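You operate a simulated robot arm through the tools that you are given. There is no shell and no other tool.

You run a simulated robot arm. Do the job below in one go: nothing can be reset, and whatever is moved stays where it is left.

JOB
Seat the block with grey band in the left socket, then lay leaf on its top.
Fine: brush on oil size with the brush with teal handle, wait till it is tacky, press on the sheet with yellow block; lid, brush and blank sheet go back; other tops untouched. Set down upright: brush with teal handle.

Only the result counts: the job must be done as asked and must still hold three seconds after the hand-in. Knocking over, shifting, dropping, spilling or breaking anything else fails it. A push-on lid holds only when it is set on centred and level and pressed home; a screw cap is set on level and turned clockwise until tight. Flat cloth is picked up by pressing the open fingertips on it (5 to 10 N) and closing them slowly along it; thin cloth reads only 2 to 8 mm in the jaws.

ROBOT AND FRAMES
A 7-joint arm with a two-finger parallel gripper, fixed in place. Base frame: the origin is on the floor under the middle of its stand, x ahead of it, y to its left, z up; the work surface is at about z = 0.86. Readings come in m, degrees, newtons and seconds.
It reaches about 1.147 m from its shoulder. Its first joint turns from -166.0 to 166.0 degrees. Payload 3.43 kg.
Tool frame: the origin (TCP) lies between the finger pads and is the grasp point; the fingertips stand 0.03 m ahead of it; z points along the fingers, y is the line along which they close. Largest opening 0.094 m; finger width 0.028, thickness 0.01; the body of the gripper, 0.05 by 0.096 m, starts 0.055 m behind the TCP.
Orientation is told as [roll, pitch, yaw] about the base's x, y, z axes, in that order, counted from this pose: with the fingers straight down and closing along the base's y, the tool's x points along the base's -x, its y along +y and its z along -z.

CONTROLS
- The arm moves only by the tool servo_tool. Its argument "plan" is text: rows parted by semicolons, each of 7 numbers parted by spaces: the turn, a rotation vector about the base's x, y, z in degrees, then the shift along the base's x, y, z in mm, then the finger opening in mm, from 0 to 94. In form: wx wy wz dx dy dz claw; .... A call has 1 to 20 rows; each row shifts and turns the commanded pose from where the row before left it. A row lasts 0.2 s, in which the tool goes at most 0.05 m and 8.6 degrees; a call with a longer step from one row to the next is refused whole, and so is a gripper value outside its range. A pose out of reach is approached as far as the arm can. The call stops where the force on the tool passes 90 N (or 10 N more than at its start, if that is more) or the arm is blocked; 0.2 s more then pass. The fingers move at their own pace (about 0.045 m/s each) and stop on an object; they squeeze with about 41 N. The grip force told is the motor's: it shows also when the fingers shut on nothing. Time passes only in rows, and 0.2 s behind the last, so rows that do not move let the fingers close. The reply holds the time, the measured pose of the TCP, the force on the tool along the base axes, the opening and the grip force, in the units named above and with some noise, with the torque about the TCP (base axes, N m) and any sound that the robot's microphone picked up.
- Cameras (640 x 400 px; columns grow to the right, rows downward): "scene" is fixed at [0.0477, 0.6486, 1.6342]; the picture's right is [0.33, -0.94, 0.00], its down [-0.88, -0.31, -0.36] and it looks along [0.34, 0.12, -0.93] (base axes); focal length 318 px, centre (320, 200). "wrist" rides on the gripper at [0.076, 0.014, -0.102] in the tool frame; the picture's right is [-0.18, 0.98, 0.00], its down [-0.75, -0.14, -0.64] and it looks along [-0.63, -0.12, 0.77] (tool axes); focal length 243 px, centre (320, 200). There is no depth. A picture from a camera that has moved, and an enlarged one, comes with that camera's place and axes in the base frame and with its lens.
- grab_frame(camera): a new picture of that camera. It takes no simulated time.
- zoom(camera, box): a new picture of the part [left, top, right, bottom] of that camera's present view, enlarged. It takes no simulated time.
- sign_off(): hands the job in; it is judged then, once.

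Nothing tells you positions but the pictures and the camera data. Unless the task says otherwise, let go and move clear before handing in.

The tools are called after "Request:" by a JSON object that holds its "name" and its "arguments". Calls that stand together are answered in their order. servo_tool: Moves the arm, as the interface text tells. Its arguments: {"type":"object","properties":{"plan":{"type":"string"}},"required":["plan"]} The other tools are called the same way: grab_frame (camera) takes a picture; zoom (camera, box) takes an enlarged picture of a part of a camera's view; sign_off () hands the job in.

At the start:

```text
t: 0.0
eef_pos: [0.2495, 0.5424, 1.259]
orientation: [0.1, 0.1, 0.0]
force: [-0.6, 0.3, -0.1]
torque: [-0.01, 0.03, -0.02]
grip_width: 0.0941
grip_force: 0.0
```

scene: 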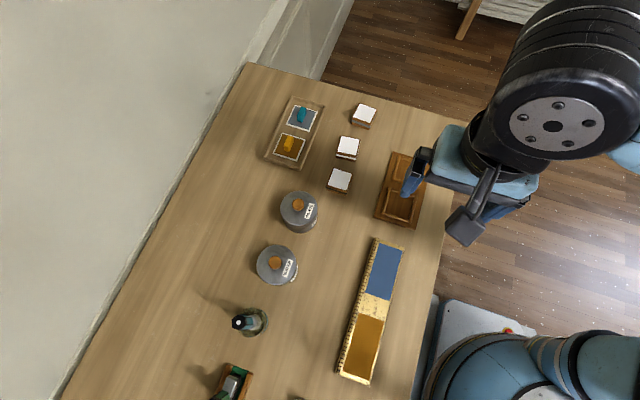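
wrist: 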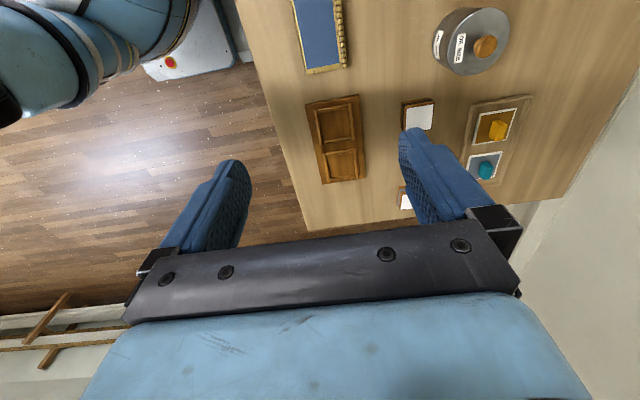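

I see a table with three white-topped blocks, a socket board, two lidded pots, a tray with teal and yellow knobbed pads, a sheet tray (blue/gold), a bottle and a brush holder. I'll zoom in to identify everything before moving.

Request:
{"name": "zoom", "arguments": {"camera": "scene", "box": [250, 80, 440, 200]}}

Request:
{"name": "zoom", "arguments": {"camera": "scene", "box": [240, 180, 340, 300]}}

Request:
{"name": "zoom", "arguments": {"camera": "scene", "box": [180, 290, 340, 400]}}

Request:
{"name": "zoom", "arguments": {"camera": "scene", "box": [320, 220, 440, 400]}}

Request:
{"name": "zoom", "arguments": {"camera": "wrist", "box": [280, 0, 560, 220]}}

```text
3.33 times, centred on (345, 140) of scene
camera zoom: at [0.0477, 0.6486, 1.6342], right [0.33, -0.94, 0.0], down [-0.88, -0.31, -0.36], along [0.34, 0.12, -0.93], focal length 1058 px, centre (237, 400)
```

zoom: 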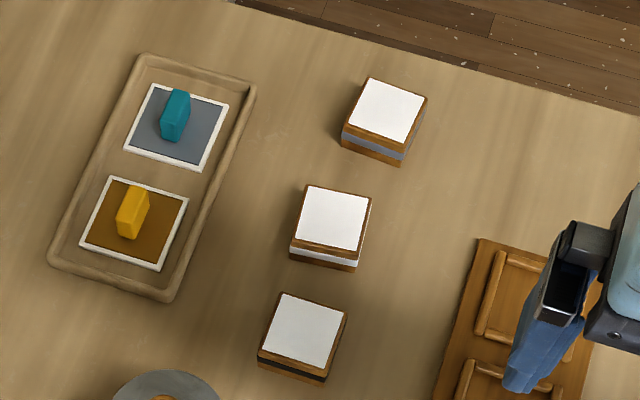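

```text
3.33 times, centred on (290, 240) of scene
camera zoom: at [0.0477, 0.6486, 1.6342], right [0.33, -0.94, 0.0], down [-0.88, -0.31, -0.36], along [0.34, 0.12, -0.93], focal length 1058 px, centre (420, 67)
```

zoom: 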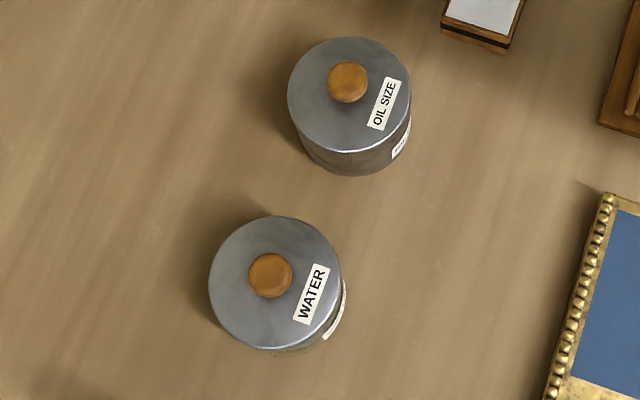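

```text
3.64 times, centred on (260, 345) of scene
camera zoom: at [0.0477, 0.6486, 1.6342], right [0.33, -0.94, 0.0], down [-0.88, -0.31, -0.36], along [0.34, 0.12, -0.93], focal length 1154 px, centre (538, -327)
```

zoom: 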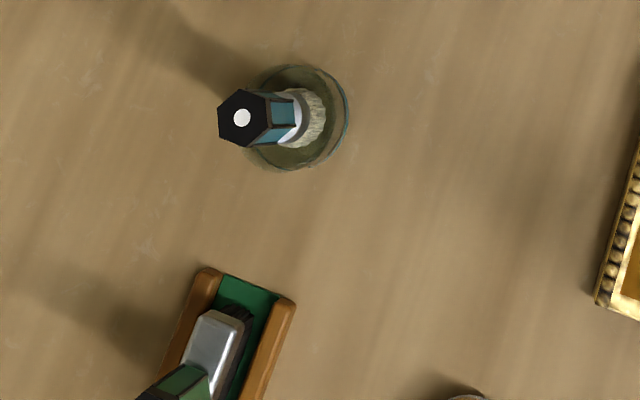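

```text
2.22 times, centred on (380, 310) of scene
camera zoom: at [0.0477, 0.6486, 1.6342], right [0.33, -0.94, 0.0], down [-0.88, -0.31, -0.36], along [0.34, 0.12, -0.93], focal length 706 px, centre (187, -44)
```

zoom: 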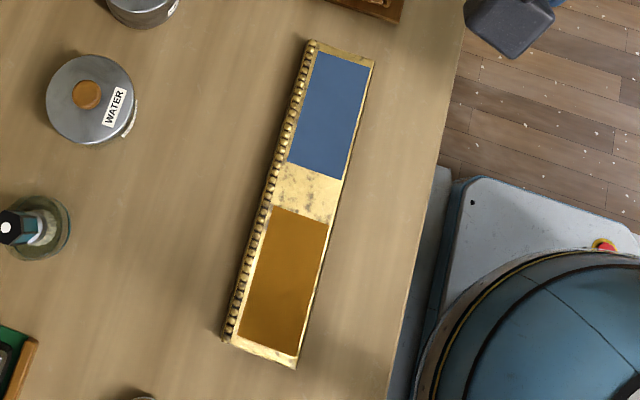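

```text
1.82 times, centred on (420, 110) of wrist
camera zoom: at [0.1726, 0.556, 1.3614], right [0.18, 0.98, 0.0], down [0.75, -0.14, 0.64], along [0.63, -0.12, -0.77], focal length 441 px, centre (138, 364)
```

zoom: 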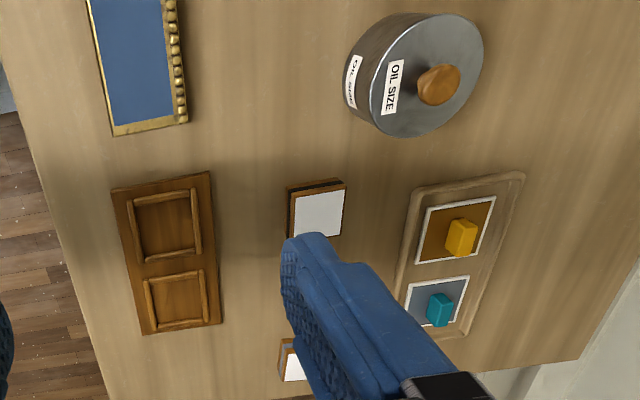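

The labels read from the robot side (looking along +y), so "left" should be the −x socket; grey-band block seems to be the farthest one near (0.59, 0.71). I'll turn the tool by +90° so the wrist camera looks over the table and take closer views.

Request:
{"name": "servo_tool", "arguments": {"plan": "0 0 8.2 0 0 0 94; 0 0 8.2 0 0 0 94; 0 0 8.2 0 0 0 94; 0 0 8.2 0 0 0 94; 0 0 8.2 0 0 0 94; 0 0 8.2 0 0 0 94; 0 0 8.2 0 0 0 94; 0 0 8.2 0 0 0 94; 0 0 8.2 0 0 0 94; 0 0 8.2 0 0 0 94; 0 0 8 0 0 0 94; 0 0 0 0 0 0 94"}}

Request:
{"name": "grab_frame", "arguments": {"camera": "wrist"}}

Request:
{"name": "grab_frame", "arguments": {"camera": "scene"}}

```text
t: 2.6
eef_pos: [0.2482, 0.5423, 1.2596]
orientation: [0.0, 0.0, 90.0]
force: [0.9, 0.1, 0.0]
torque: [0.0, 0.0, -0.01]
grip_width: 0.0942
grip_force: 0.1
```

```text
taken
camera wrist: at [0.2347, 0.4654, 1.3617], right [-0.98, 0.18, 0.0], down [0.14, 0.75, 0.64], along [0.12, 0.63, -0.77], focal length 243 px, centre (320, 200)
```

wrist: 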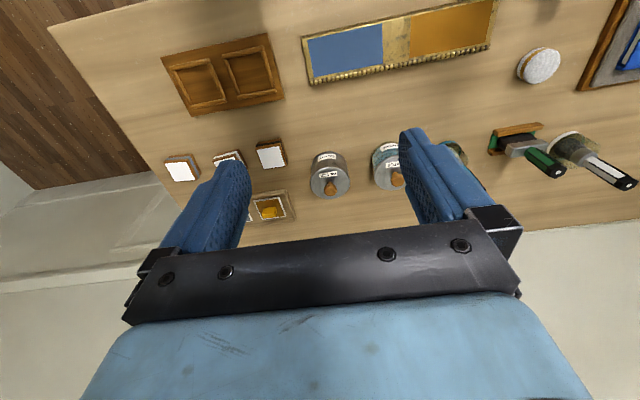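

```text
taken
```

scene: 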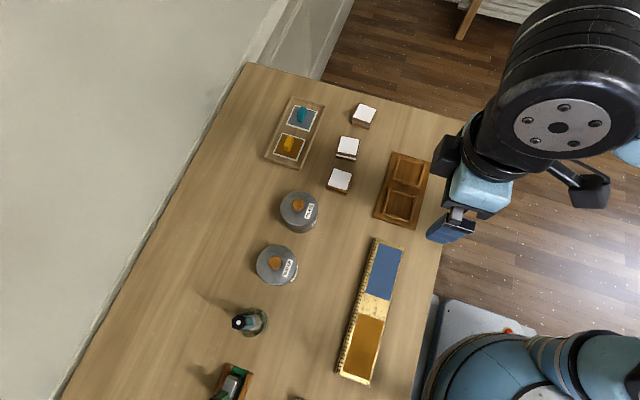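

The wrist view (upside-down sense: image right = −x) shows additional brushes at low x. I'll move left (−x) to view the brushes closely.

Request:
{"name": "servo_tool", "arguments": {"plan": "0 0 0 -45 0 0 94; 0 0 0 -45 0 0 94; 0 0 0 -45 0 0 94; 0 0 0 -45 0 0 94; 0 0 0 -45 0 0 94; 0 0 0 -45 0 0 94; 0 0 0 0 0 0 94; 0 0 0 0 0 0 94"}}

Request:
{"name": "grab_frame", "arguments": {"camera": "wrist"}}

Request:
{"name": "grab_frame", "arguments": {"camera": "scene"}}

```text
t: 4.4
eef_pos: [-0.0214, 0.5431, 1.2579]
orientation: [0.1, 0.0, 89.9]
force: [0.7, 0.0, 0.3]
torque: [-0.03, -0.04, 0.02]
grip_width: 0.0941
grip_force: 0.0
```

```text
taken
camera wrist: at [-0.0353, 0.4655, 1.361], right [-0.98, 0.18, 0.0], down [0.14, 0.75, 0.64], along [0.12, 0.63, -0.77], focal length 243 px, centre (320, 200)
```

wrist: 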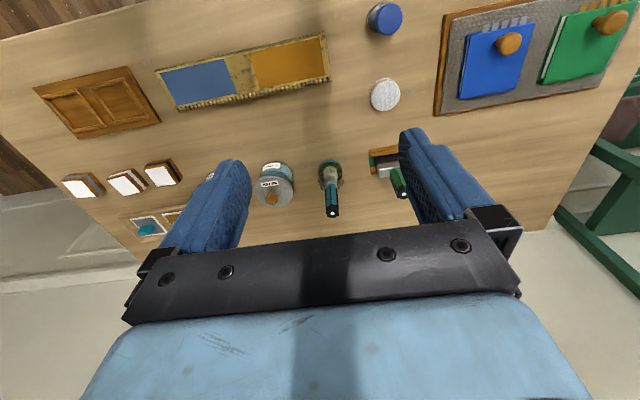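

```text
taken
```

scene: 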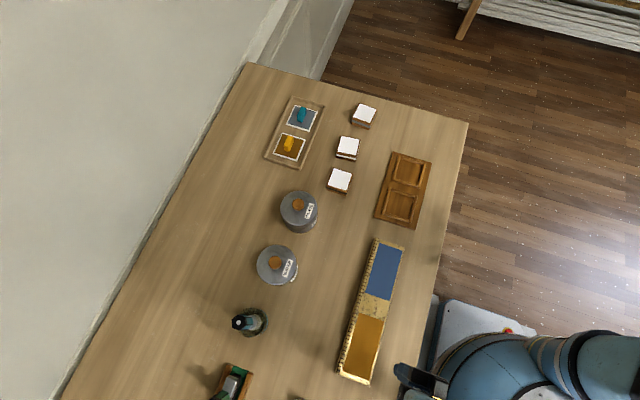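

Request:
{"name": "zoom", "arguments": {"camera": "wrist", "box": [240, 130, 420, 240]}}

Request:
{"name": "zoom", "arguments": {"camera": "wrist", "box": [340, 0, 640, 130]}}

Request:
{"name": "zoom", "arguments": {"camera": "wrist", "box": [20, 40, 240, 250]}}

Request:
{"name": "zoom", "arguments": {"camera": "scene", "box": [360, 130, 450, 240]}}

```text
3.56 times, centred on (330, 185) of wrist
camera zoom: at [-0.0353, 0.4655, 1.361], right [-0.98, 0.18, 0.0], down [0.14, 0.75, 0.64], along [0.12, 0.63, -0.77], focal length 863 px, centre (284, 253)
```

zoom: 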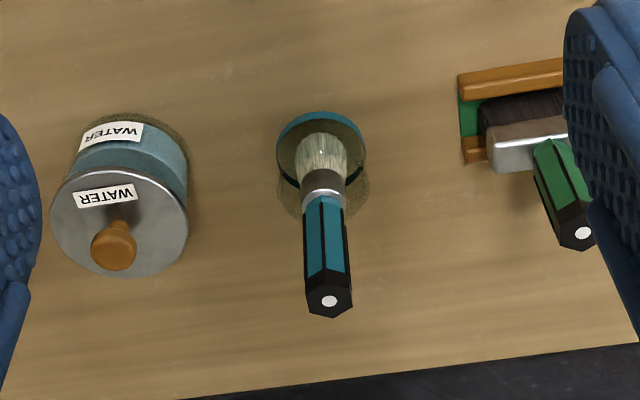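

```text
2.13 times, centred on (490, 65) of wrist
camera zoom: at [-0.0353, 0.4655, 1.361], right [-0.98, 0.18, 0.0], down [0.14, 0.75, 0.64], along [0.12, 0.63, -0.77], focal length 518 px, centre (-43, 488)
```

zoom: 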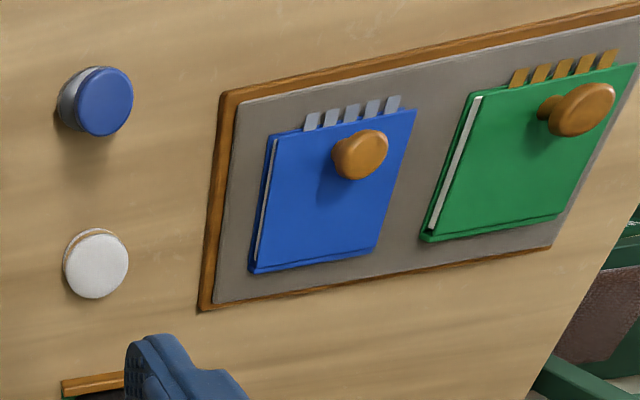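

```text
1.90 times, centred on (130, 145) of wrist
camera zoom: at [-0.0353, 0.4655, 1.361], right [-0.98, 0.18, 0.0], down [0.14, 0.75, 0.64], along [0.12, 0.63, -0.77], focal length 462 px, centre (682, 305)
```

zoom: 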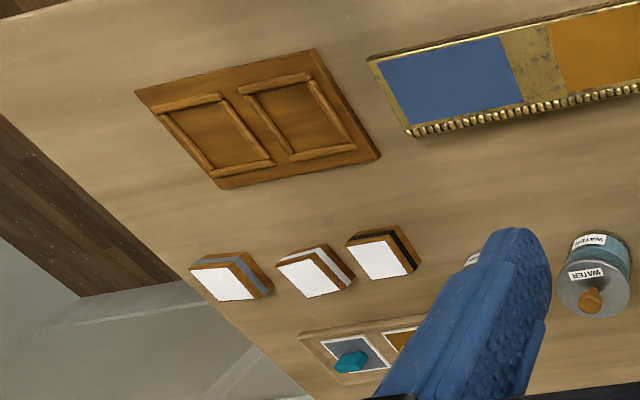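

```text
3.64 times, centred on (405, 185) of scene
camera zoom: at [0.0477, 0.6486, 1.6342], right [0.33, -0.94, 0.0], down [-0.88, -0.31, -0.36], along [0.34, 0.12, -0.93], focal length 1154 px, centre (11, 254)
```

zoom: 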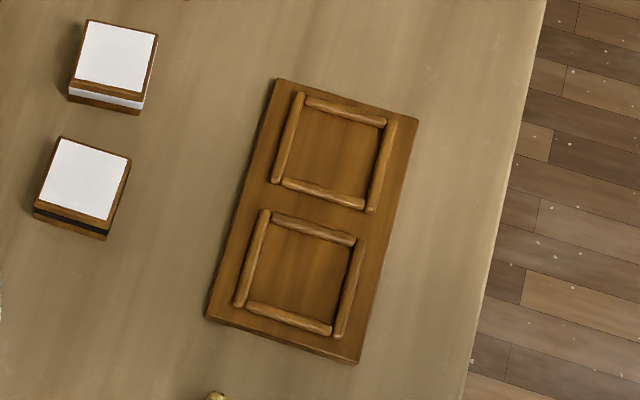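

The grey-band block is the far one (x≈0.59), the brush with teal handle stands bristle-down in a small holder. Next I move the wrist camera over the grey-band block for a close view.

Request:
{"name": "servo_tool", "arguments": {"plan": "0 0 0 41 9 -10 94; 0 0 0 41 9 -10 94; 0 0 0 41 9 -10 94; 0 0 0 41 9 -10 94; 0 0 0 41 9 -10 94; 0 0 0 41 9 -10 94; 0 0 0 41 9 -10 94; 0 0 0 41 9 -10 94; 0 0 0 41 9 -10 94; 0 0 0 41 9 -10 94; 0 0 0 41 9 -10 94; 0 0 0 41 9 -10 94; 0 0 0 41 9 -10 94; 0 0 0 41 9 -10 94; 0 0 0 31 9 -10 94; 0 0 0 0 0 0 94; 0 0 0 0 0 0 94"}}

Request:
{"name": "grab_frame", "arguments": {"camera": "wrist"}}

Request:
{"name": "zoom", "arguments": {"camera": "wrist", "box": [220, 20, 420, 160]}}

```text
t: 8.0
eef_pos: [0.5844, 0.6777, 1.111]
orientation: [0.0, 0.0, 90.0]
force: [-0.5, -0.6, -0.3]
torque: [0.04, 0.01, 0.0]
grip_width: 0.0939
grip_force: 0.0
```

```text
taken
camera wrist: at [0.5701, 0.6007, 1.2127], right [-0.98, 0.18, 0.0], down [0.14, 0.75, 0.64], along [0.12, 0.63, -0.77], focal length 243 px, centre (320, 200)
```

wrist: 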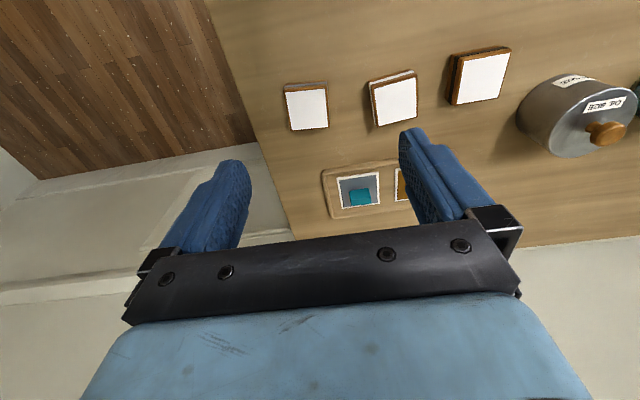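

```text
2.86 times, centred on (320, 90) of wrist
camera zoom: at [0.5701, 0.6007, 1.2127], right [-0.98, 0.18, 0.0], down [0.14, 0.75, 0.64], along [0.12, 0.63, -0.77], focal length 693 px, centre (320, 514)
```

zoom: 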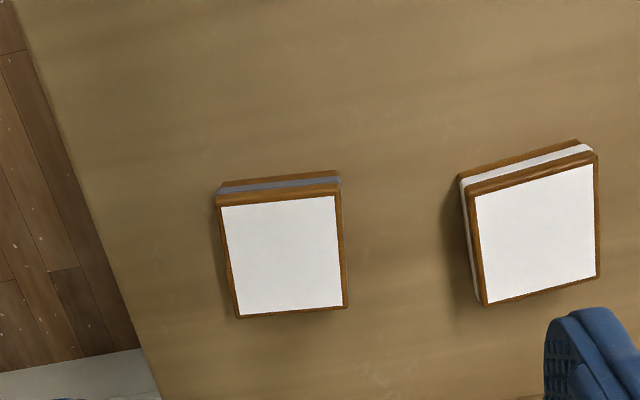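

The grey-band block centre comes out near (0.606, 0.710), top z≈0.894, yaw about −5°. Next I look closely at the socket board to measure the left (−x) socket.

Request:
{"name": "servo_tool", "arguments": {"plan": "0 0 0 -40 -32 0 94; 0 0 0 -40 -32 0 94; 0 0 0 -40 -32 0 94; 0 0 0 -40 -32 -5 94; 0 0 0 -10 0 -5 94; 0 0 0 0 0 0 94; 0 0 0 0 0 0 94"}}

Request:
{"name": "grab_frame", "arguments": {"camera": "wrist"}}

Request:
{"name": "zoom", "arguments": {"camera": "wrist", "box": [220, 20, 420, 160]}}

```text
refused: row 1 steps farther than a row can; nothing moved
```

```text
taken
camera wrist: at [0.5701, 0.6007, 1.2127], right [-0.98, 0.18, 0.0], down [0.14, 0.75, 0.64], along [0.12, 0.63, -0.77], focal length 243 px, centre (320, 200)
```

wrist: 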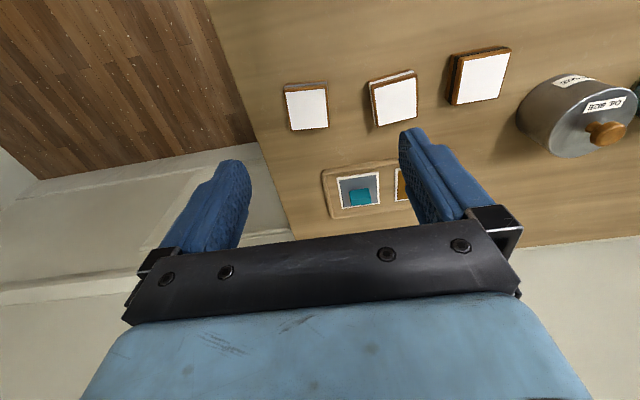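

```text
2.86 times, centred on (320, 90) of wrist
camera zoom: at [0.5701, 0.6007, 1.2127], right [-0.98, 0.18, 0.0], down [0.14, 0.75, 0.64], along [0.12, 0.63, -0.77], focal length 693 px, centre (320, 514)
```

zoom: 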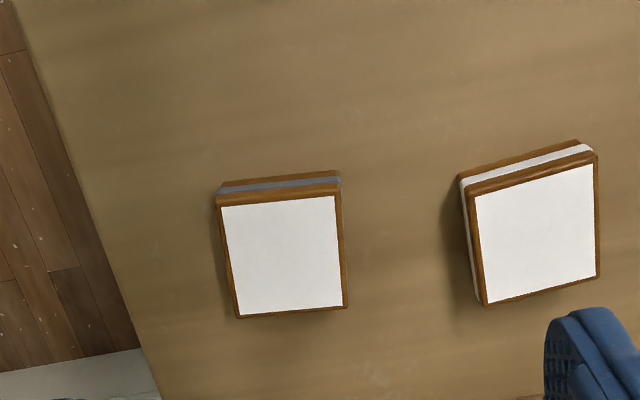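

The move was refused for too long a step; nothing changed. I'll repeat it with smaller steps toward the board.

Request:
{"name": "servo_tool", "arguments": {"plan": "0 0 0 -38 -26 0 94; 0 0 0 -38 -26 0 94; 0 0 0 -38 -26 0 94; 0 0 0 -38 -26 0 94; 0 0 0 -30 -25 0 94; 0 0 0 -20 -15 0 94; 0 0 0 0 0 0 94; 0 0 0 0 0 0 94"}}

Request:
{"name": "zoom", "arguments": {"camera": "wrist", "box": [220, 20, 420, 160]}}

Request:
{"name": "grab_frame", "arguments": {"camera": "wrist"}}

```text
t: 9.8
eef_pos: [0.3807, 0.5318, 1.1099]
orientation: [0.1, 0.0, 89.8]
force: [-0.3, -0.3, 0.1]
torque: [-0.01, 0.03, 0.01]
grip_width: 0.094
grip_force: 0.0
```

```text
2.86 times, centred on (320, 90) of wrist
camera zoom: at [0.3671, 0.4557, 1.2121], right [-0.98, 0.18, 0.0], down [0.14, 0.75, 0.64], along [0.12, 0.63, -0.77], focal length 693 px, centre (320, 514)
```

zoom: 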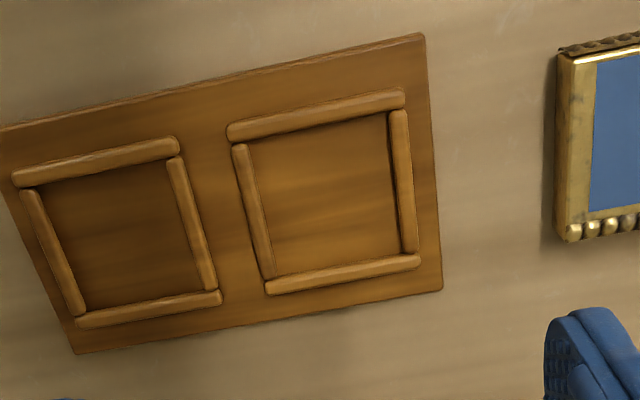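

```text
taken
camera wrist: at [0.3671, 0.4557, 1.2121], right [-0.98, 0.18, 0.0], down [0.14, 0.75, 0.64], along [0.12, 0.63, -0.77], focal length 243 px, centre (320, 200)
```

wrist: 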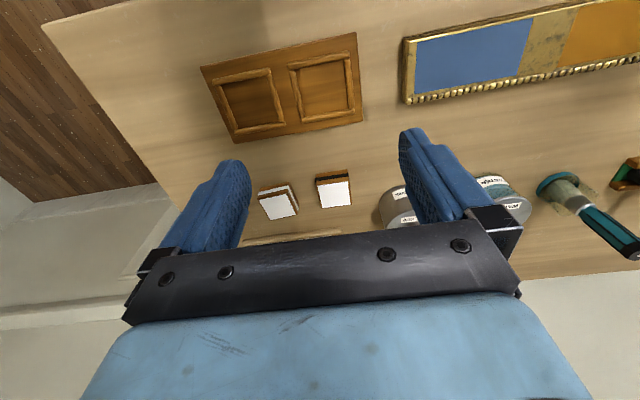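

The left socket measures centre (0.380, 0.549), yaw ≈0, about 60 mm inside. Now I go above the grey-band block with the fingers turned to match its −5° yaw, and check alignment.

Request:
{"name": "servo_tool", "arguments": {"plan": "0 0 -0.73 32.2 25.5 -12 85; 0 0 -0.73 32.2 25.5 -12 85; 0 0 -0.73 32.2 25.5 -12 85; 0 0 -0.73 32.2 25.5 -12 85; 0 0 -0.73 32.2 25.5 -12 85; 0 0 -0.73 32.2 25.5 -15 85; 0 0 -0.73 32.2 25.5 -15 85; 0 0 0 0 0 -15 85; 0 0 0 0 0 0 85; 0 0 0 0 0 0 85"}}

Request:
{"name": "grab_frame", "arguments": {"camera": "wrist"}}

Request:
{"name": "zoom", "arguments": {"camera": "wrist", "box": [220, 40, 420, 180]}}

```text
t: 12.0
eef_pos: [0.6085, 0.712, 1.0052]
orientation: [0.0, 0.0, 84.9]
force: [-0.6, -1.0, 0.0]
torque: [0.03, -0.01, 0.03]
grip_width: 0.0849
grip_force: 0.1
```

```text
taken
camera wrist: at [0.5872, 0.6361, 1.1065], right [-0.96, 0.27, 0.0], down [0.21, 0.74, 0.64], along [0.17, 0.62, -0.77], focal length 243 px, centre (320, 200)
```

wrist: 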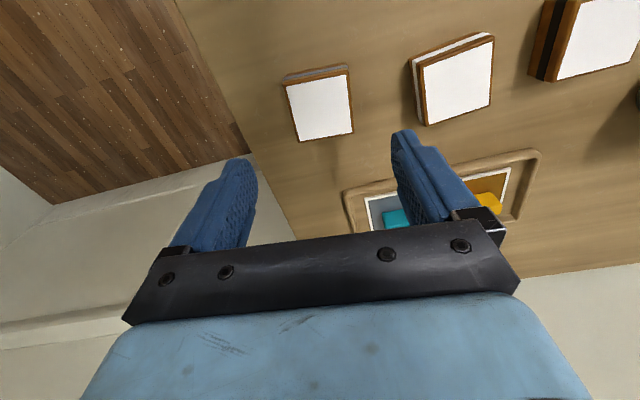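

```text
2.86 times, centred on (320, 110) of wrist
camera zoom: at [0.5872, 0.6361, 1.1065], right [-0.96, 0.27, 0.0], down [0.21, 0.74, 0.64], along [0.17, 0.62, -0.77], focal length 693 px, centre (320, 457)
```

zoom: 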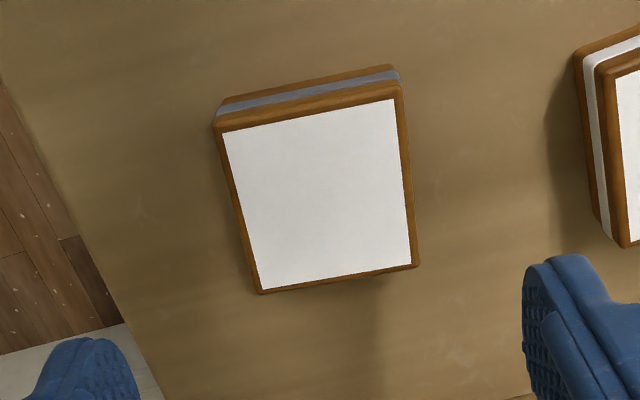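

The gripper is centred on the block within 1 mm; it needs about −1° more yaw. I descend to grasp the top 20 mm of the block's sides and close.

Request:
{"name": "servo_tool", "arguments": {"plan": "0 0 -0.9 -0.5 -0.5 -20 85; 0 0 0 0 0 -25 85; 0 0 0 0 0 -25 85; 0 0 0 0 0 -20 85; 0 0 0 0 0 -12 85; 0 0 0 0 0 0 85; 0 0 0 0 0 0 40; 0 0 0 0 0 0 40; 0 0 0 0 0 0 40; 0 0 0 0 0 0 40"}}

Request:
{"name": "grab_frame", "arguments": {"camera": "wrist"}}

```text
t: 14.2
eef_pos: [0.6076, 0.711, 0.9015]
orientation: [0.0, 0.0, 84.1]
force: [-0.4, 0.0, -0.5]
torque: [0.03, 0.0, 0.03]
grip_width: 0.055
grip_force: 40.1
```

```text
taken
camera wrist: at [0.5851, 0.6361, 1.0044], right [-0.96, 0.29, 0.0], down [0.22, 0.73, 0.64], along [0.18, 0.62, -0.77], focal length 243 px, centre (320, 200)
```

wrist: 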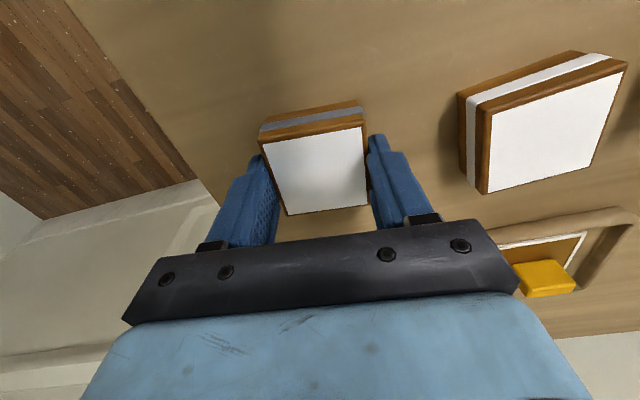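

The block is held (55 mm). I lift it and carry it over the left socket, turning to yaw ≈89.7°.

Request:
{"name": "servo_tool", "arguments": {"plan": "0 0 0 0 0 20 40; 0 0 0 0 0 40 40; 0 0 0 0 0 40 40; 0 0 0.8 -32.5 -23.1 0 40; 0 0 0.8 -32.5 -23.1 0 40; 0 0 0.8 -32.5 -23.1 0 40; 0 0 0.8 -32.5 -23.1 0 40; 0 0 0.8 -32.5 -23.1 0 40; 0 0 0.8 -32.5 -23.1 0 40; 0 0 0.8 -32.5 -23.1 0 40; 0 0 0 0 0 -25 40; 0 0 0 0 0 0 40; 0 0 0 0 0 0 40"}}

Request:
{"name": "grab_frame", "arguments": {"camera": "wrist"}}

Request:
{"name": "zoom", "arguments": {"camera": "wrist", "box": [220, 60, 420, 220]}}

Request:
{"name": "zoom", "arguments": {"camera": "scene", "box": [340, 130, 470, 240]}}

```text
t: 17.0
eef_pos: [0.3782, 0.5488, 0.9782]
orientation: [0.0, 0.0, 89.5]
force: [-0.3, -0.6, -1.1]
torque: [0.0, -0.01, 0.04]
grip_width: 0.0552
grip_force: 40.5
```

```text
taken
camera wrist: at [0.3638, 0.4713, 1.0795], right [-0.98, 0.19, 0.0], down [0.15, 0.75, 0.64], along [0.12, 0.63, -0.77], focal length 243 px, centre (320, 200)
```

wrist: 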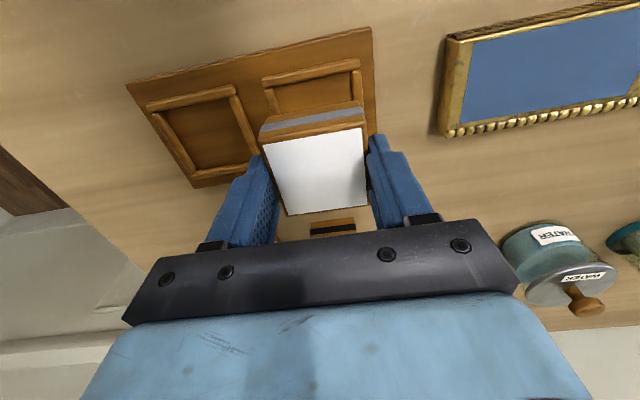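

```text
2.50 times, centred on (320, 140) of wrist
camera zoom: at [0.3638, 0.4713, 1.0795], right [-0.98, 0.19, 0.0], down [0.15, 0.75, 0.64], along [0.12, 0.63, -0.77], focal length 606 px, centre (320, 350)
```

zoom: 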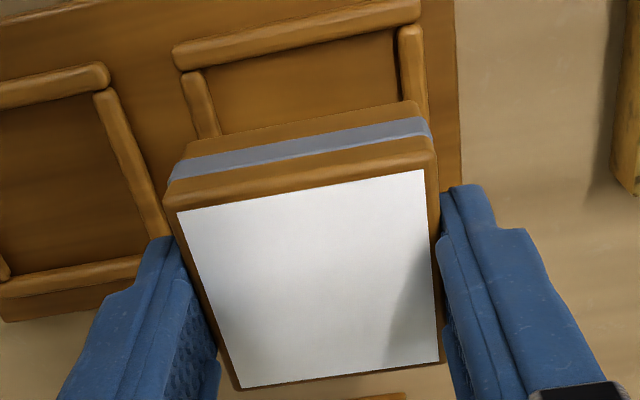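

```text
3.64 times, centred on (405, 185) of scene
camera zoom: at [0.0477, 0.6486, 1.6342], right [0.33, -0.94, 0.0], down [-0.88, -0.31, -0.36], along [0.34, 0.12, -0.93], focal length 1154 px, centre (11, 254)
```

zoom: 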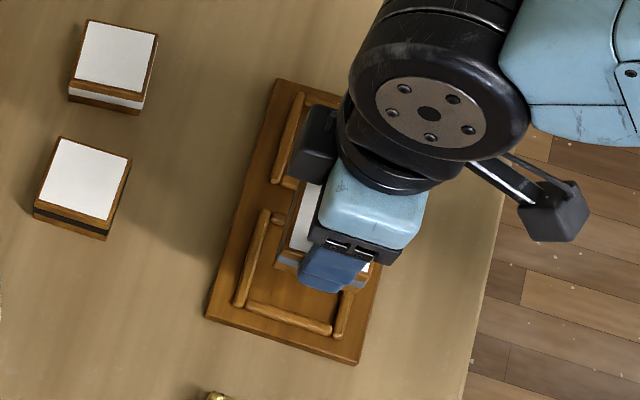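

Comparing rods and block, the block is about 2 mm short in x and y. I correct by (+1.7, +2.2) mm and lower to just above the rods.

Request:
{"name": "servo_tool", "arguments": {"plan": "0 0 0 1.7 2.2 0 40; 0 0 0 0 0 -20 40; 0 0 0 0 0 -20 40; 0 0 0 0 0 -8 40; 0 0 0 0 0 0 40; 0 0 0 0 0 0 40"}}

Request:
{"name": "zoom", "arguments": {"camera": "wrist", "box": [220, 60, 420, 220]}}

Request:
{"name": "zoom", "arguments": {"camera": "scene", "box": [370, 160, 440, 230]}}

```text
t: 18.4
eef_pos: [0.3808, 0.5502, 0.9289]
orientation: [0.0, 0.0, 89.6]
force: [1.0, 1.3, -0.3]
torque: [0.02, 0.01, -0.02]
grip_width: 0.0546
grip_force: 41.0
```

```text
2.50 times, centred on (320, 140) of wrist
camera zoom: at [0.3656, 0.4744, 1.0316], right [-0.98, 0.19, 0.0], down [0.15, 0.75, 0.64], along [0.12, 0.63, -0.77], focal length 606 px, centre (320, 350)
```

zoom: 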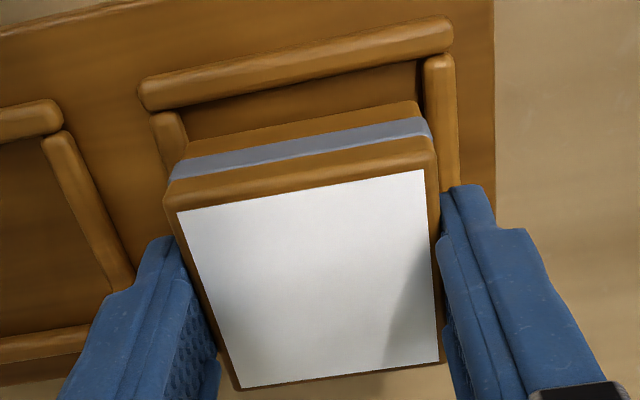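

```text
5.71 times, centred on (405, 195) of scene
camera zoom: at [0.0477, 0.6486, 1.6342], right [0.33, -0.94, 0.0], down [-0.88, -0.31, -0.36], along [0.34, 0.12, -0.93], focal length 1814 px, centre (-166, 229)
```

zoom: 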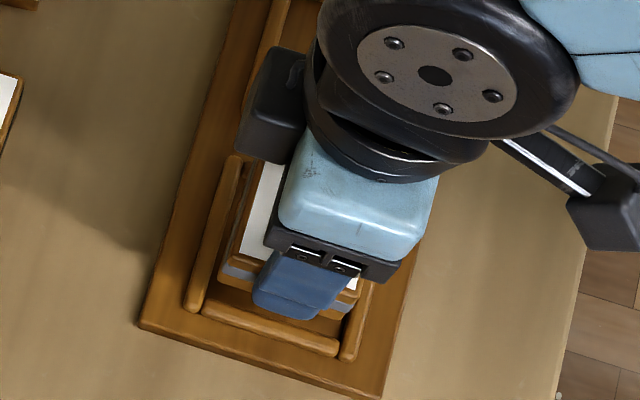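

The block is centred between the rods to within a millimetre. I lower it slowly until it rests on the socket floor.

Request:
{"name": "servo_tool", "arguments": {"plan": "0 0 0 0 0 -4 40; 0 0 0 0 0 -4 40; 0 0 0 0 0 -3 40; 0 0 0 0 0 -2 40; 0 0 0 0 0 -2 40; 0 0 0 0 0 0 40"}}

Request:
{"name": "zoom", "arguments": {"camera": "wrist", "box": [220, 60, 420, 220]}}

```text
t: 19.8
eef_pos: [0.3791, 0.5519, 0.9135]
orientation: [0.0, 0.0, 89.6]
force: [0.3, -0.3, -1.0]
torque: [-0.03, 0.03, 0.04]
grip_width: 0.0552
grip_force: 41.0
```

```text
2.50 times, centred on (320, 140) of wrist
camera zoom: at [0.366, 0.4749, 1.0167], right [-0.98, 0.19, 0.0], down [0.15, 0.75, 0.64], along [0.12, 0.63, -0.77], focal length 606 px, centre (320, 350)
```

zoom: 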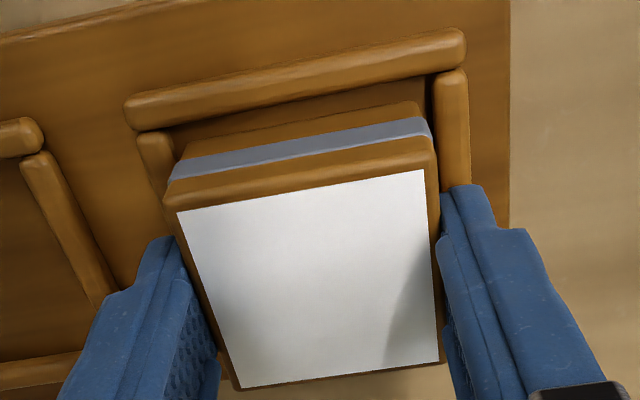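

No contact yet. I continue down in 1.5 mm steps and watch the force.

Request:
{"name": "servo_tool", "arguments": {"plan": "0 0 0 0 0 -1.5 40; 0 0 0 0 0 0 40; 0 0 0 0 0 -1.5 40; 0 0 0 0 0 0 40"}}

```text
t: 20.8
eef_pos: [0.3801, 0.5512, 0.9124]
orientation: [0.0, -0.2, 89.6]
force: [-0.7, -0.2, 9.5]
torque: [-0.12, 0.06, -0.03]
grip_width: 0.0549
grip_force: 40.4
```

Contact with 9.5 N at the expected height. I check that it's the block on the floor and not the fingertips on the rods.

Request:
{"name": "zoom", "arguments": {"camera": "wrist", "box": [220, 60, 420, 220]}}

Request:
{"name": "zoom", "arguments": {"camera": "scene", "box": [370, 160, 440, 230]}}

```text
2.50 times, centred on (320, 140) of wrist
camera zoom: at [0.3661, 0.4748, 1.0141], right [-0.98, 0.19, 0.0], down [0.15, 0.75, 0.64], along [0.12, 0.63, -0.77], focal length 606 px, centre (320, 350)
```

zoom: 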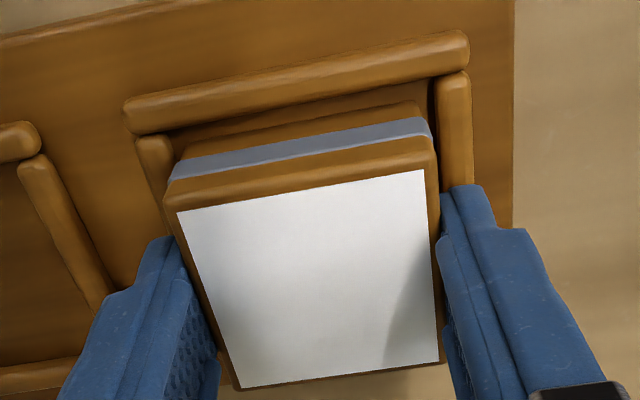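

```text
5.71 times, centred on (405, 195) of scene
camera zoom: at [0.0477, 0.6486, 1.6342], right [0.33, -0.94, 0.0], down [-0.88, -0.31, -0.36], along [0.34, 0.12, -0.93], focal length 1814 px, centre (-166, 229)
```

zoom: 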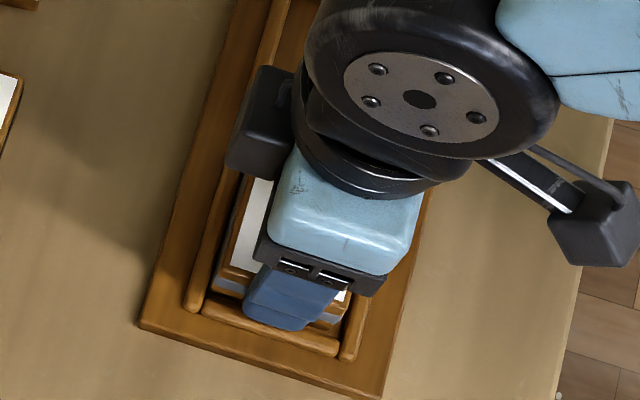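

I open just 3 mm per side (staying clear of the rods), then lift straight up and look.

Request:
{"name": "servo_tool", "arguments": {"plan": "0 0 0 0 0 0 60; 0 0 0 0 0 0 61; 0 0 0 0 0 0 61; 0 0 0 0 0 5 61; 0 0 0 0 0 15 65; 0 0 0 0 0 30 75; 0 0 0 0 0 30 85; 0 0 0 0 -15 30 94; 0 0 0 0 -15 30 94; 0 0 0 0 0 0 94; 0 0 0 0 0 0 94"}}

Request:
{"name": "zoom", "arguments": {"camera": "wrist", "box": [220, 20, 420, 180]}}

Request:
{"name": "grab_frame", "arguments": {"camera": "scene"}}

```text
t: 23.2
eef_pos: [0.3798, 0.522, 1.051]
orientation: [0.0, 0.0, 89.5]
force: [-0.4, -0.3, 0.0]
torque: [-0.01, -0.02, 0.02]
grip_width: 0.094
grip_force: 0.1
```

```text
2.50 times, centred on (320, 100) of wrist
camera zoom: at [0.3658, 0.4445, 1.1532], right [-0.98, 0.19, 0.0], down [0.15, 0.75, 0.64], along [0.12, 0.63, -0.77], focal length 606 px, centre (320, 450)
```

zoom: 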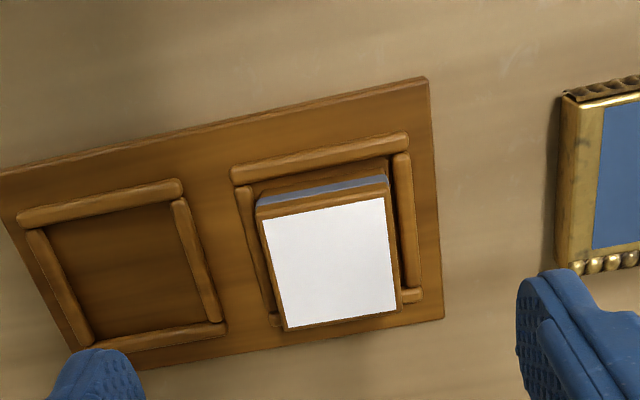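

```text
taken
```

scene: 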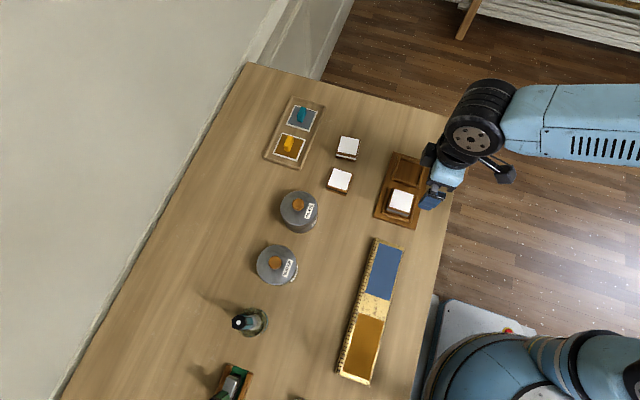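

Request:
{"name": "zoom", "arguments": {"camera": "scene", "box": [370, 150, 440, 230]}}

Request:
{"name": "zoom", "arguments": {"camera": "wrist", "box": [280, 50, 380, 130]}}

```text
5.00 times, centred on (405, 190) of scene
camera zoom: at [0.0477, 0.6486, 1.6342], right [0.33, -0.94, 0.0], down [-0.88, -0.31, -0.36], along [0.34, 0.12, -0.93], focal length 1588 px, centre (-105, 250)
```

zoom: 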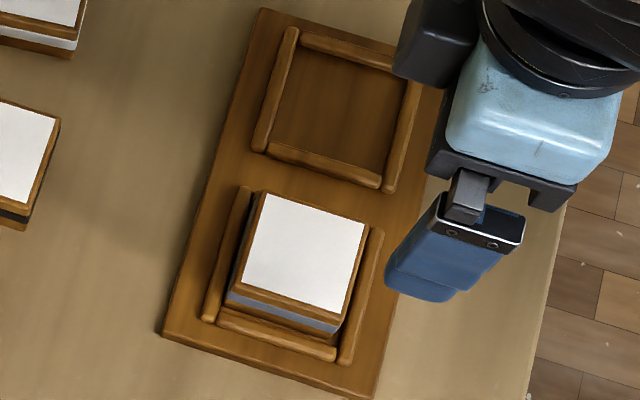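

```text
5.00 times, centred on (330, 90) of wrist
camera zoom: at [0.3658, 0.4445, 1.1532], right [-0.98, 0.19, 0.0], down [0.15, 0.75, 0.64], along [0.12, 0.63, -0.77], focal length 1213 px, centre (270, 750)
```

zoom: 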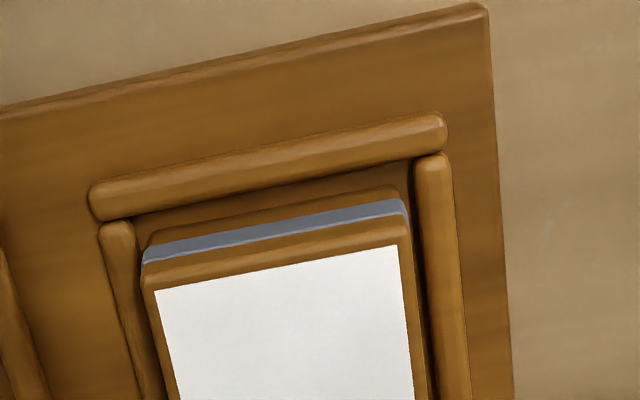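

The grey-band block sits level inside the left socket. Next: a close look at the oil size pot and its lid knob.

Request:
{"name": "servo_tool", "arguments": {"plan": "0 0 0 0 0 40 94; 0 0 0 0 0 40 94; 0 0 0 -18 30 5 94; 0 0 0 -18 30 5 94; 0 0 0 -18 30 5 94; 0 0 0 -18 30 0 94; 0 0 0 -18 30 0 94; 0 0 0 -18 30 0 94; 0 0 0 0 0 0 94; 0 0 0 0 0 0 94"}}

Request:
{"name": "grab_frame", "arguments": {"camera": "wrist"}}

Request:
{"name": "zoom", "arguments": {"camera": "wrist", "box": [220, 20, 420, 160]}}

```text
t: 25.4
eef_pos: [0.2706, 0.7023, 1.1465]
orientation: [0.0, 0.1, 89.5]
force: [-0.8, -0.2, -0.2]
torque: [0.0, 0.02, 0.02]
grip_width: 0.0939
grip_force: 0.1
```

```text
taken
camera wrist: at [0.2575, 0.625, 1.2491], right [-0.98, 0.19, 0.0], down [0.15, 0.75, 0.64], along [0.12, 0.63, -0.77], focal length 243 px, centre (320, 200)
```

wrist: 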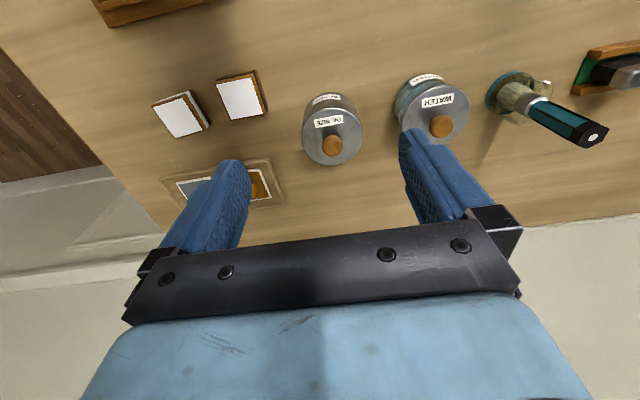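

```text
2.86 times, centred on (320, 90) of wrist
camera zoom: at [0.2575, 0.625, 1.2491], right [-0.98, 0.19, 0.0], down [0.15, 0.75, 0.64], along [0.12, 0.63, -0.77], focal length 693 px, centre (320, 514)
```

zoom: 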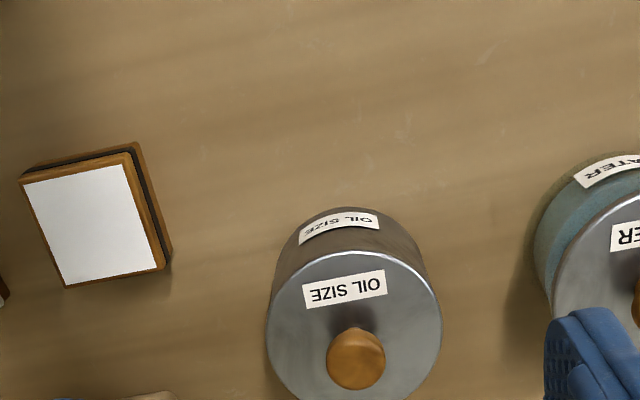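

Knob of the OIL SIZE lid is near (0.271, 0.782, z≈0.949). I move above it for a closer check before grasping.

Request:
{"name": "servo_tool", "arguments": {"plan": "0 0 0.3 0 26 -30 60; 0 0 0 0 26 -30 60; 0 0 0 0 26 -30 60; 0 0 0 0 0 -20 60; 0 0 0 0 0 0 60; 0 0 0 0 0 0 60"}}

Request:
{"name": "grab_frame", "arguments": {"camera": "wrist"}}

Request:
{"name": "zoom", "arguments": {"camera": "wrist", "box": [220, 50, 420, 190]}}

Request:
{"name": "zoom", "arguments": {"camera": "scene", "box": [240, 150, 380, 260]}}

```text
t: 26.8
eef_pos: [0.274, 0.7801, 1.0367]
orientation: [0.1, 0.0, 89.8]
force: [0.6, -0.2, -0.6]
torque: [-0.02, 0.0, 0.02]
grip_width: 0.0602
grip_force: 0.1
```

```text
taken
camera wrist: at [0.2586, 0.7024, 1.1385], right [-0.98, 0.19, 0.0], down [0.14, 0.75, 0.64], along [0.12, 0.63, -0.77], focal length 243 px, centre (320, 200)
```

wrist: 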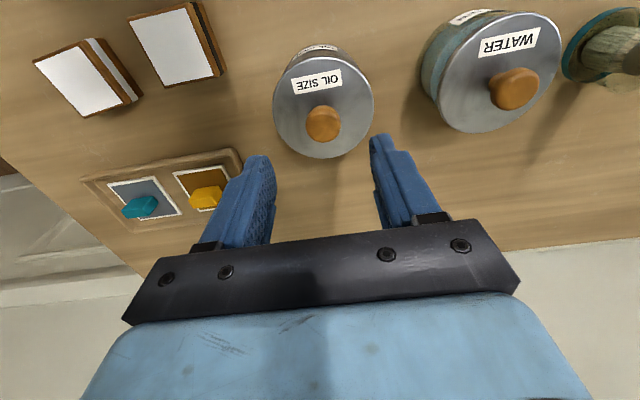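

```text
2.86 times, centred on (320, 120) of wrist
camera zoom: at [0.2586, 0.7024, 1.1385], right [-0.98, 0.19, 0.0], down [0.14, 0.75, 0.64], along [0.12, 0.63, -0.77], focal length 693 px, centre (320, 429)
```

zoom: 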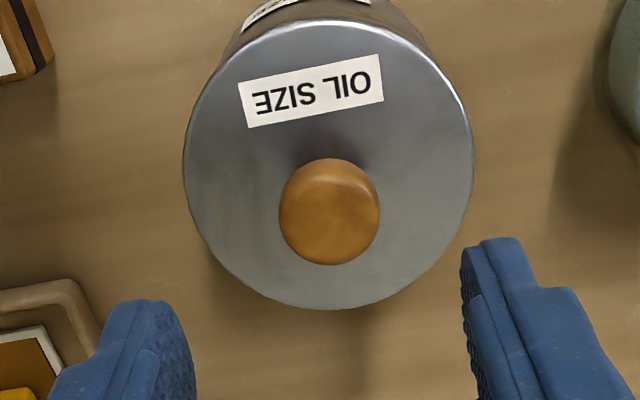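

```text
3.64 times, centred on (310, 205) of scene
camera zoom: at [0.0477, 0.6486, 1.6342], right [0.33, -0.94, 0.0], down [-0.88, -0.31, -0.36], along [0.34, 0.12, -0.93], focal length 1154 px, centre (356, 182)
```

zoom: 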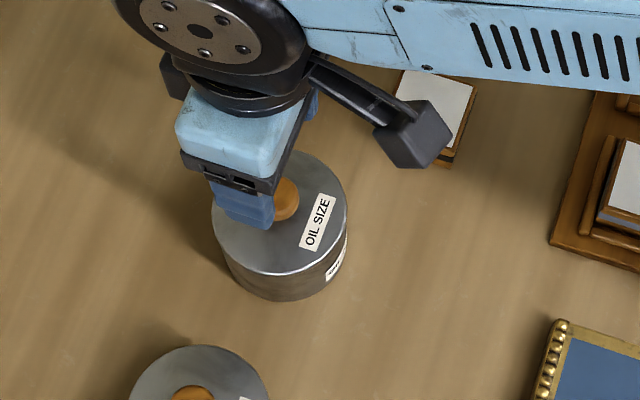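

The knob is ~28 mm wide, centred about (0.2715, 0.781), top z≈0.949; lid top ≈0.923. I descend over it and grip.

Request:
{"name": "servo_tool", "arguments": {"plan": "0 0 0.2 -2.3 1.2 -10 60; 0 0 0 0 0 -25 60; 0 0 0 0 0 -25 60; 0 0 0 0 0 -15 60; 0 0 0 0 0 -2.5 60; 0 0 0 0 0 0 60; 0 0 0 0 0 0 10; 0 0 0 0 0 0 10; 0 0 0 0 0 0 10; 0 0 0 0 0 0 10"}}

Request:
{"name": "grab_frame", "arguments": {"camera": "wrist"}}

```text
t: 29.0
eef_pos: [0.27, 0.7817, 0.9637]
orientation: [0.0, -0.3, 90.1]
force: [-0.1, 7.7, 53.5]
torque: [0.04, 0.23, 0.05]
grip_width: 0.0288
grip_force: 16.8
```

```text
taken
camera wrist: at [0.2554, 0.7035, 1.064], right [-0.98, 0.18, 0.0], down [0.14, 0.75, 0.65], along [0.12, 0.64, -0.76], focal length 243 px, centre (320, 200)
```

wrist: 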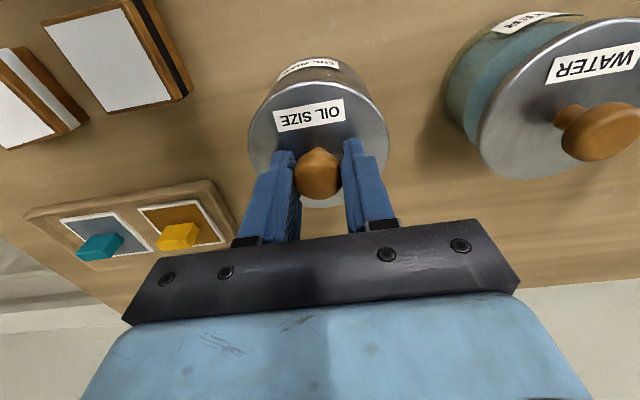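

The tips are touching the lid (53 N), so the lid is ~10 mm higher than estimated. I relieve by raising a few mm and firm up the grip before lifting.

Request:
{"name": "servo_tool", "arguments": {"plan": "0 0 0 0 0 4 10; 0 0 0 0 0 1 10; 0 0 0 0 0 0 10; 0 0 0 0 0 0 10"}}

Request:
{"name": "zoom", "arguments": {"camera": "wrist", "box": [220, 50, 420, 230]}}

```text
t: 30.0
eef_pos: [0.2697, 0.7802, 0.9625]
orientation: [-0.1, 0.1, 90.1]
force: [2.2, 7.6, 9.4]
torque: [0.2, -0.17, 0.06]
grip_width: 0.0264
grip_force: 40.7
```

```text
2.22 times, centred on (320, 140) of wrist
camera zoom: at [0.2563, 0.7036, 1.065], right [-0.98, 0.18, 0.0], down [0.14, 0.76, 0.64], along [0.12, 0.63, -0.77], focal length 539 px, centre (320, 333)
```

zoom: 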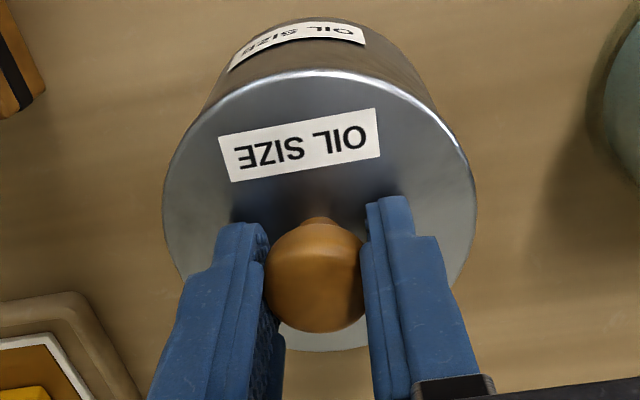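

Grip is firm (26 mm, 41 N). Now I pull the lid straight up slowly.

Request:
{"name": "servo_tool", "arguments": {"plan": "0 0 0 0 0 2 10; 0 0 0 0 0 2 10; 0 0 0 0 0 2 10; 0 0 0 0 0 3 10; 0 0 0 0 0 4 10; 0 0 0 0 0 5 10; 0 0 0 0 0 10 10; 0 0 0 0 0 10 10; 0 0 0 0 0 0 10"}}

Request:
{"name": "zoom", "arguments": {"camera": "wrist", "box": [220, 20, 420, 230]}}

Request:
{"name": "zoom", "arguments": {"camera": "scene", "box": [240, 150, 380, 260]}}

```text
t: 32.0
eef_pos: [0.2708, 0.7813, 1.0028]
orientation: [0.0, 0.0, 90.0]
force: [-0.3, -0.1, -0.4]
torque: [-0.01, -0.02, 0.01]
grip_width: 0.0265
grip_force: 41.0
heard: snap
```

```text
1.90 times, centred on (320, 125) of wrist
camera zoom: at [0.2563, 0.7046, 1.1045], right [-0.98, 0.18, 0.0], down [0.14, 0.75, 0.64], along [0.12, 0.63, -0.77], focal length 462 px, centre (320, 343)
```

zoom: 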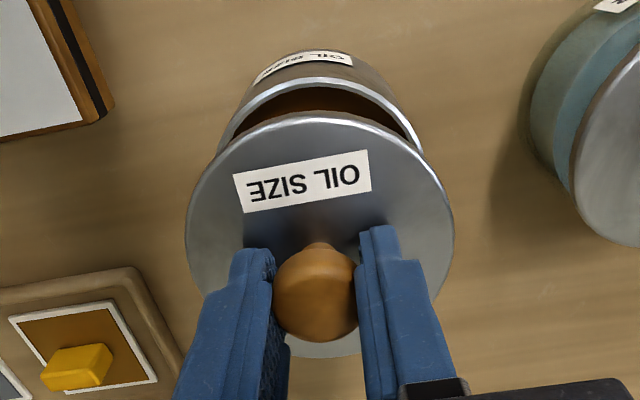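

```text
3.64 times, centred on (310, 205) of scene
camera zoom: at [0.0477, 0.6486, 1.6342], right [0.33, -0.94, 0.0], down [-0.88, -0.31, -0.36], along [0.34, 0.12, -0.93], focal length 1154 px, centre (356, 182)
```

zoom: 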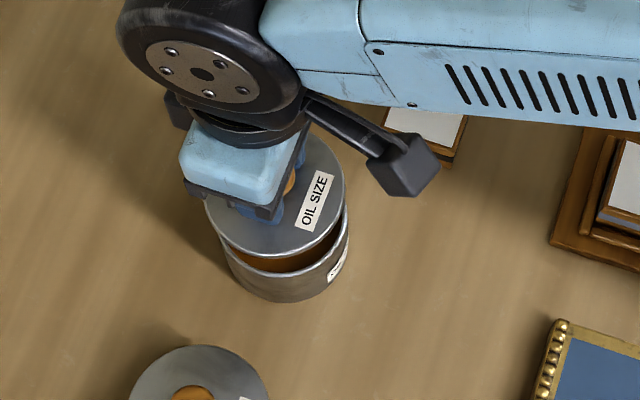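

The lid came off with a snap. I carry it to the free table spot at about (0.20, 0.665) and lower it.

Request:
{"name": "servo_tool", "arguments": {"plan": "0 0 0 0 0 30 10; 0 0 0 -17.7 -29 10 10; 0 0 0 -17.7 -29 0 10; 0 0 0 -17.7 -29 0 10; 0 0 0 -17.7 -29 0 10; 0 0 0 0 0 -30 10; 0 0 0 0 0 -40 10; 0 0 0 0 0 -35 10; 0 0 0 0 0 -10 10; 0 0 0 0 0 0 10"}}

Request:
{"name": "zoom", "arguments": {"camera": "scene", "box": [240, 180, 420, 310]}}

```text
t: 34.2
eef_pos: [0.2001, 0.664, 0.9278]
orientation: [0.0, 0.0, 89.9]
force: [0.5, 0.6, -0.8]
torque: [0.0, 0.01, 0.01]
grip_width: 0.0267
grip_force: 40.9
```

```text
3.08 times, centred on (330, 245) of scene
camera zoom: at [0.0477, 0.6486, 1.6342], right [0.33, -0.94, 0.0], down [-0.88, -0.31, -0.36], along [0.34, 0.12, -0.93], focal length 977 px, centre (289, 62)
```

zoom: 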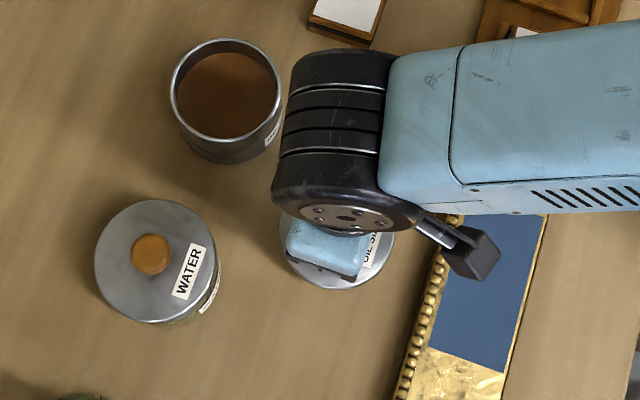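

The pot is open, clear space under the lid. Lowering gently until contact.

Request:
{"name": "servo_tool", "arguments": {"plan": "0 0 0 0 0 -6 10; 0 0 0 0 0 -6 10; 0 0 0 0 0 -4 10; 0 0 0 0 0 -3 10; 0 0 0 0 0 0 10"}}

```text
t: 35.4
eef_pos: [0.2008, 0.6646, 0.9085]
orientation: [0.0, -0.1, 90.1]
force: [-0.4, 0.1, -0.7]
torque: [0.02, -0.01, 0.0]
grip_width: 0.0264
grip_force: 40.5
```

Request:
{"name": "servo_tool", "arguments": {"plan": "0 0 0 0 0 -3 10; 0 0 0 0 0 0 10; 0 0 0 0 0 -2 10; 0 0 0 0 0 0 10"}}

```text
t: 36.4
eef_pos: [0.1997, 0.6648, 0.9033]
orientation: [0.0, 0.2, 90.2]
force: [-0.3, -0.6, -0.4]
torque: [-0.01, 0.0, 0.04]
grip_width: 0.0266
grip_force: 40.9
```

Still no contact; I keep lowering in small steps.

Request:
{"name": "servo_tool", "arguments": {"plan": "0 0 0 0 0 -2 10; 0 0 0 0 0 0 10; 0 0 0 0 0 -1.5 10; 0 0 0 0 0 0 10"}}

```text
t: 37.4
eef_pos: [0.1996, 0.6647, 0.9005]
orientation: [0.0, -0.1, 90.1]
force: [-0.2, 0.3, -1.4]
torque: [-0.01, 0.0, -0.02]
grip_width: 0.0264
grip_force: 40.5
```

Request:
{"name": "servo_tool", "arguments": {"plan": "0 0 0 0 0 -1.5 10; 0 0 0 0 0 0 10; 0 0 0 0 0 -1.5 10; 0 0 0 0 0 0 10"}}

```text
t: 38.4
eef_pos: [0.2001, 0.6651, 0.8973]
orientation: [0.0, -0.1, 90.0]
force: [0.1, 0.2, -0.6]
torque: [0.01, 0.0, -0.02]
grip_width: 0.0262
grip_force: 41.1
```

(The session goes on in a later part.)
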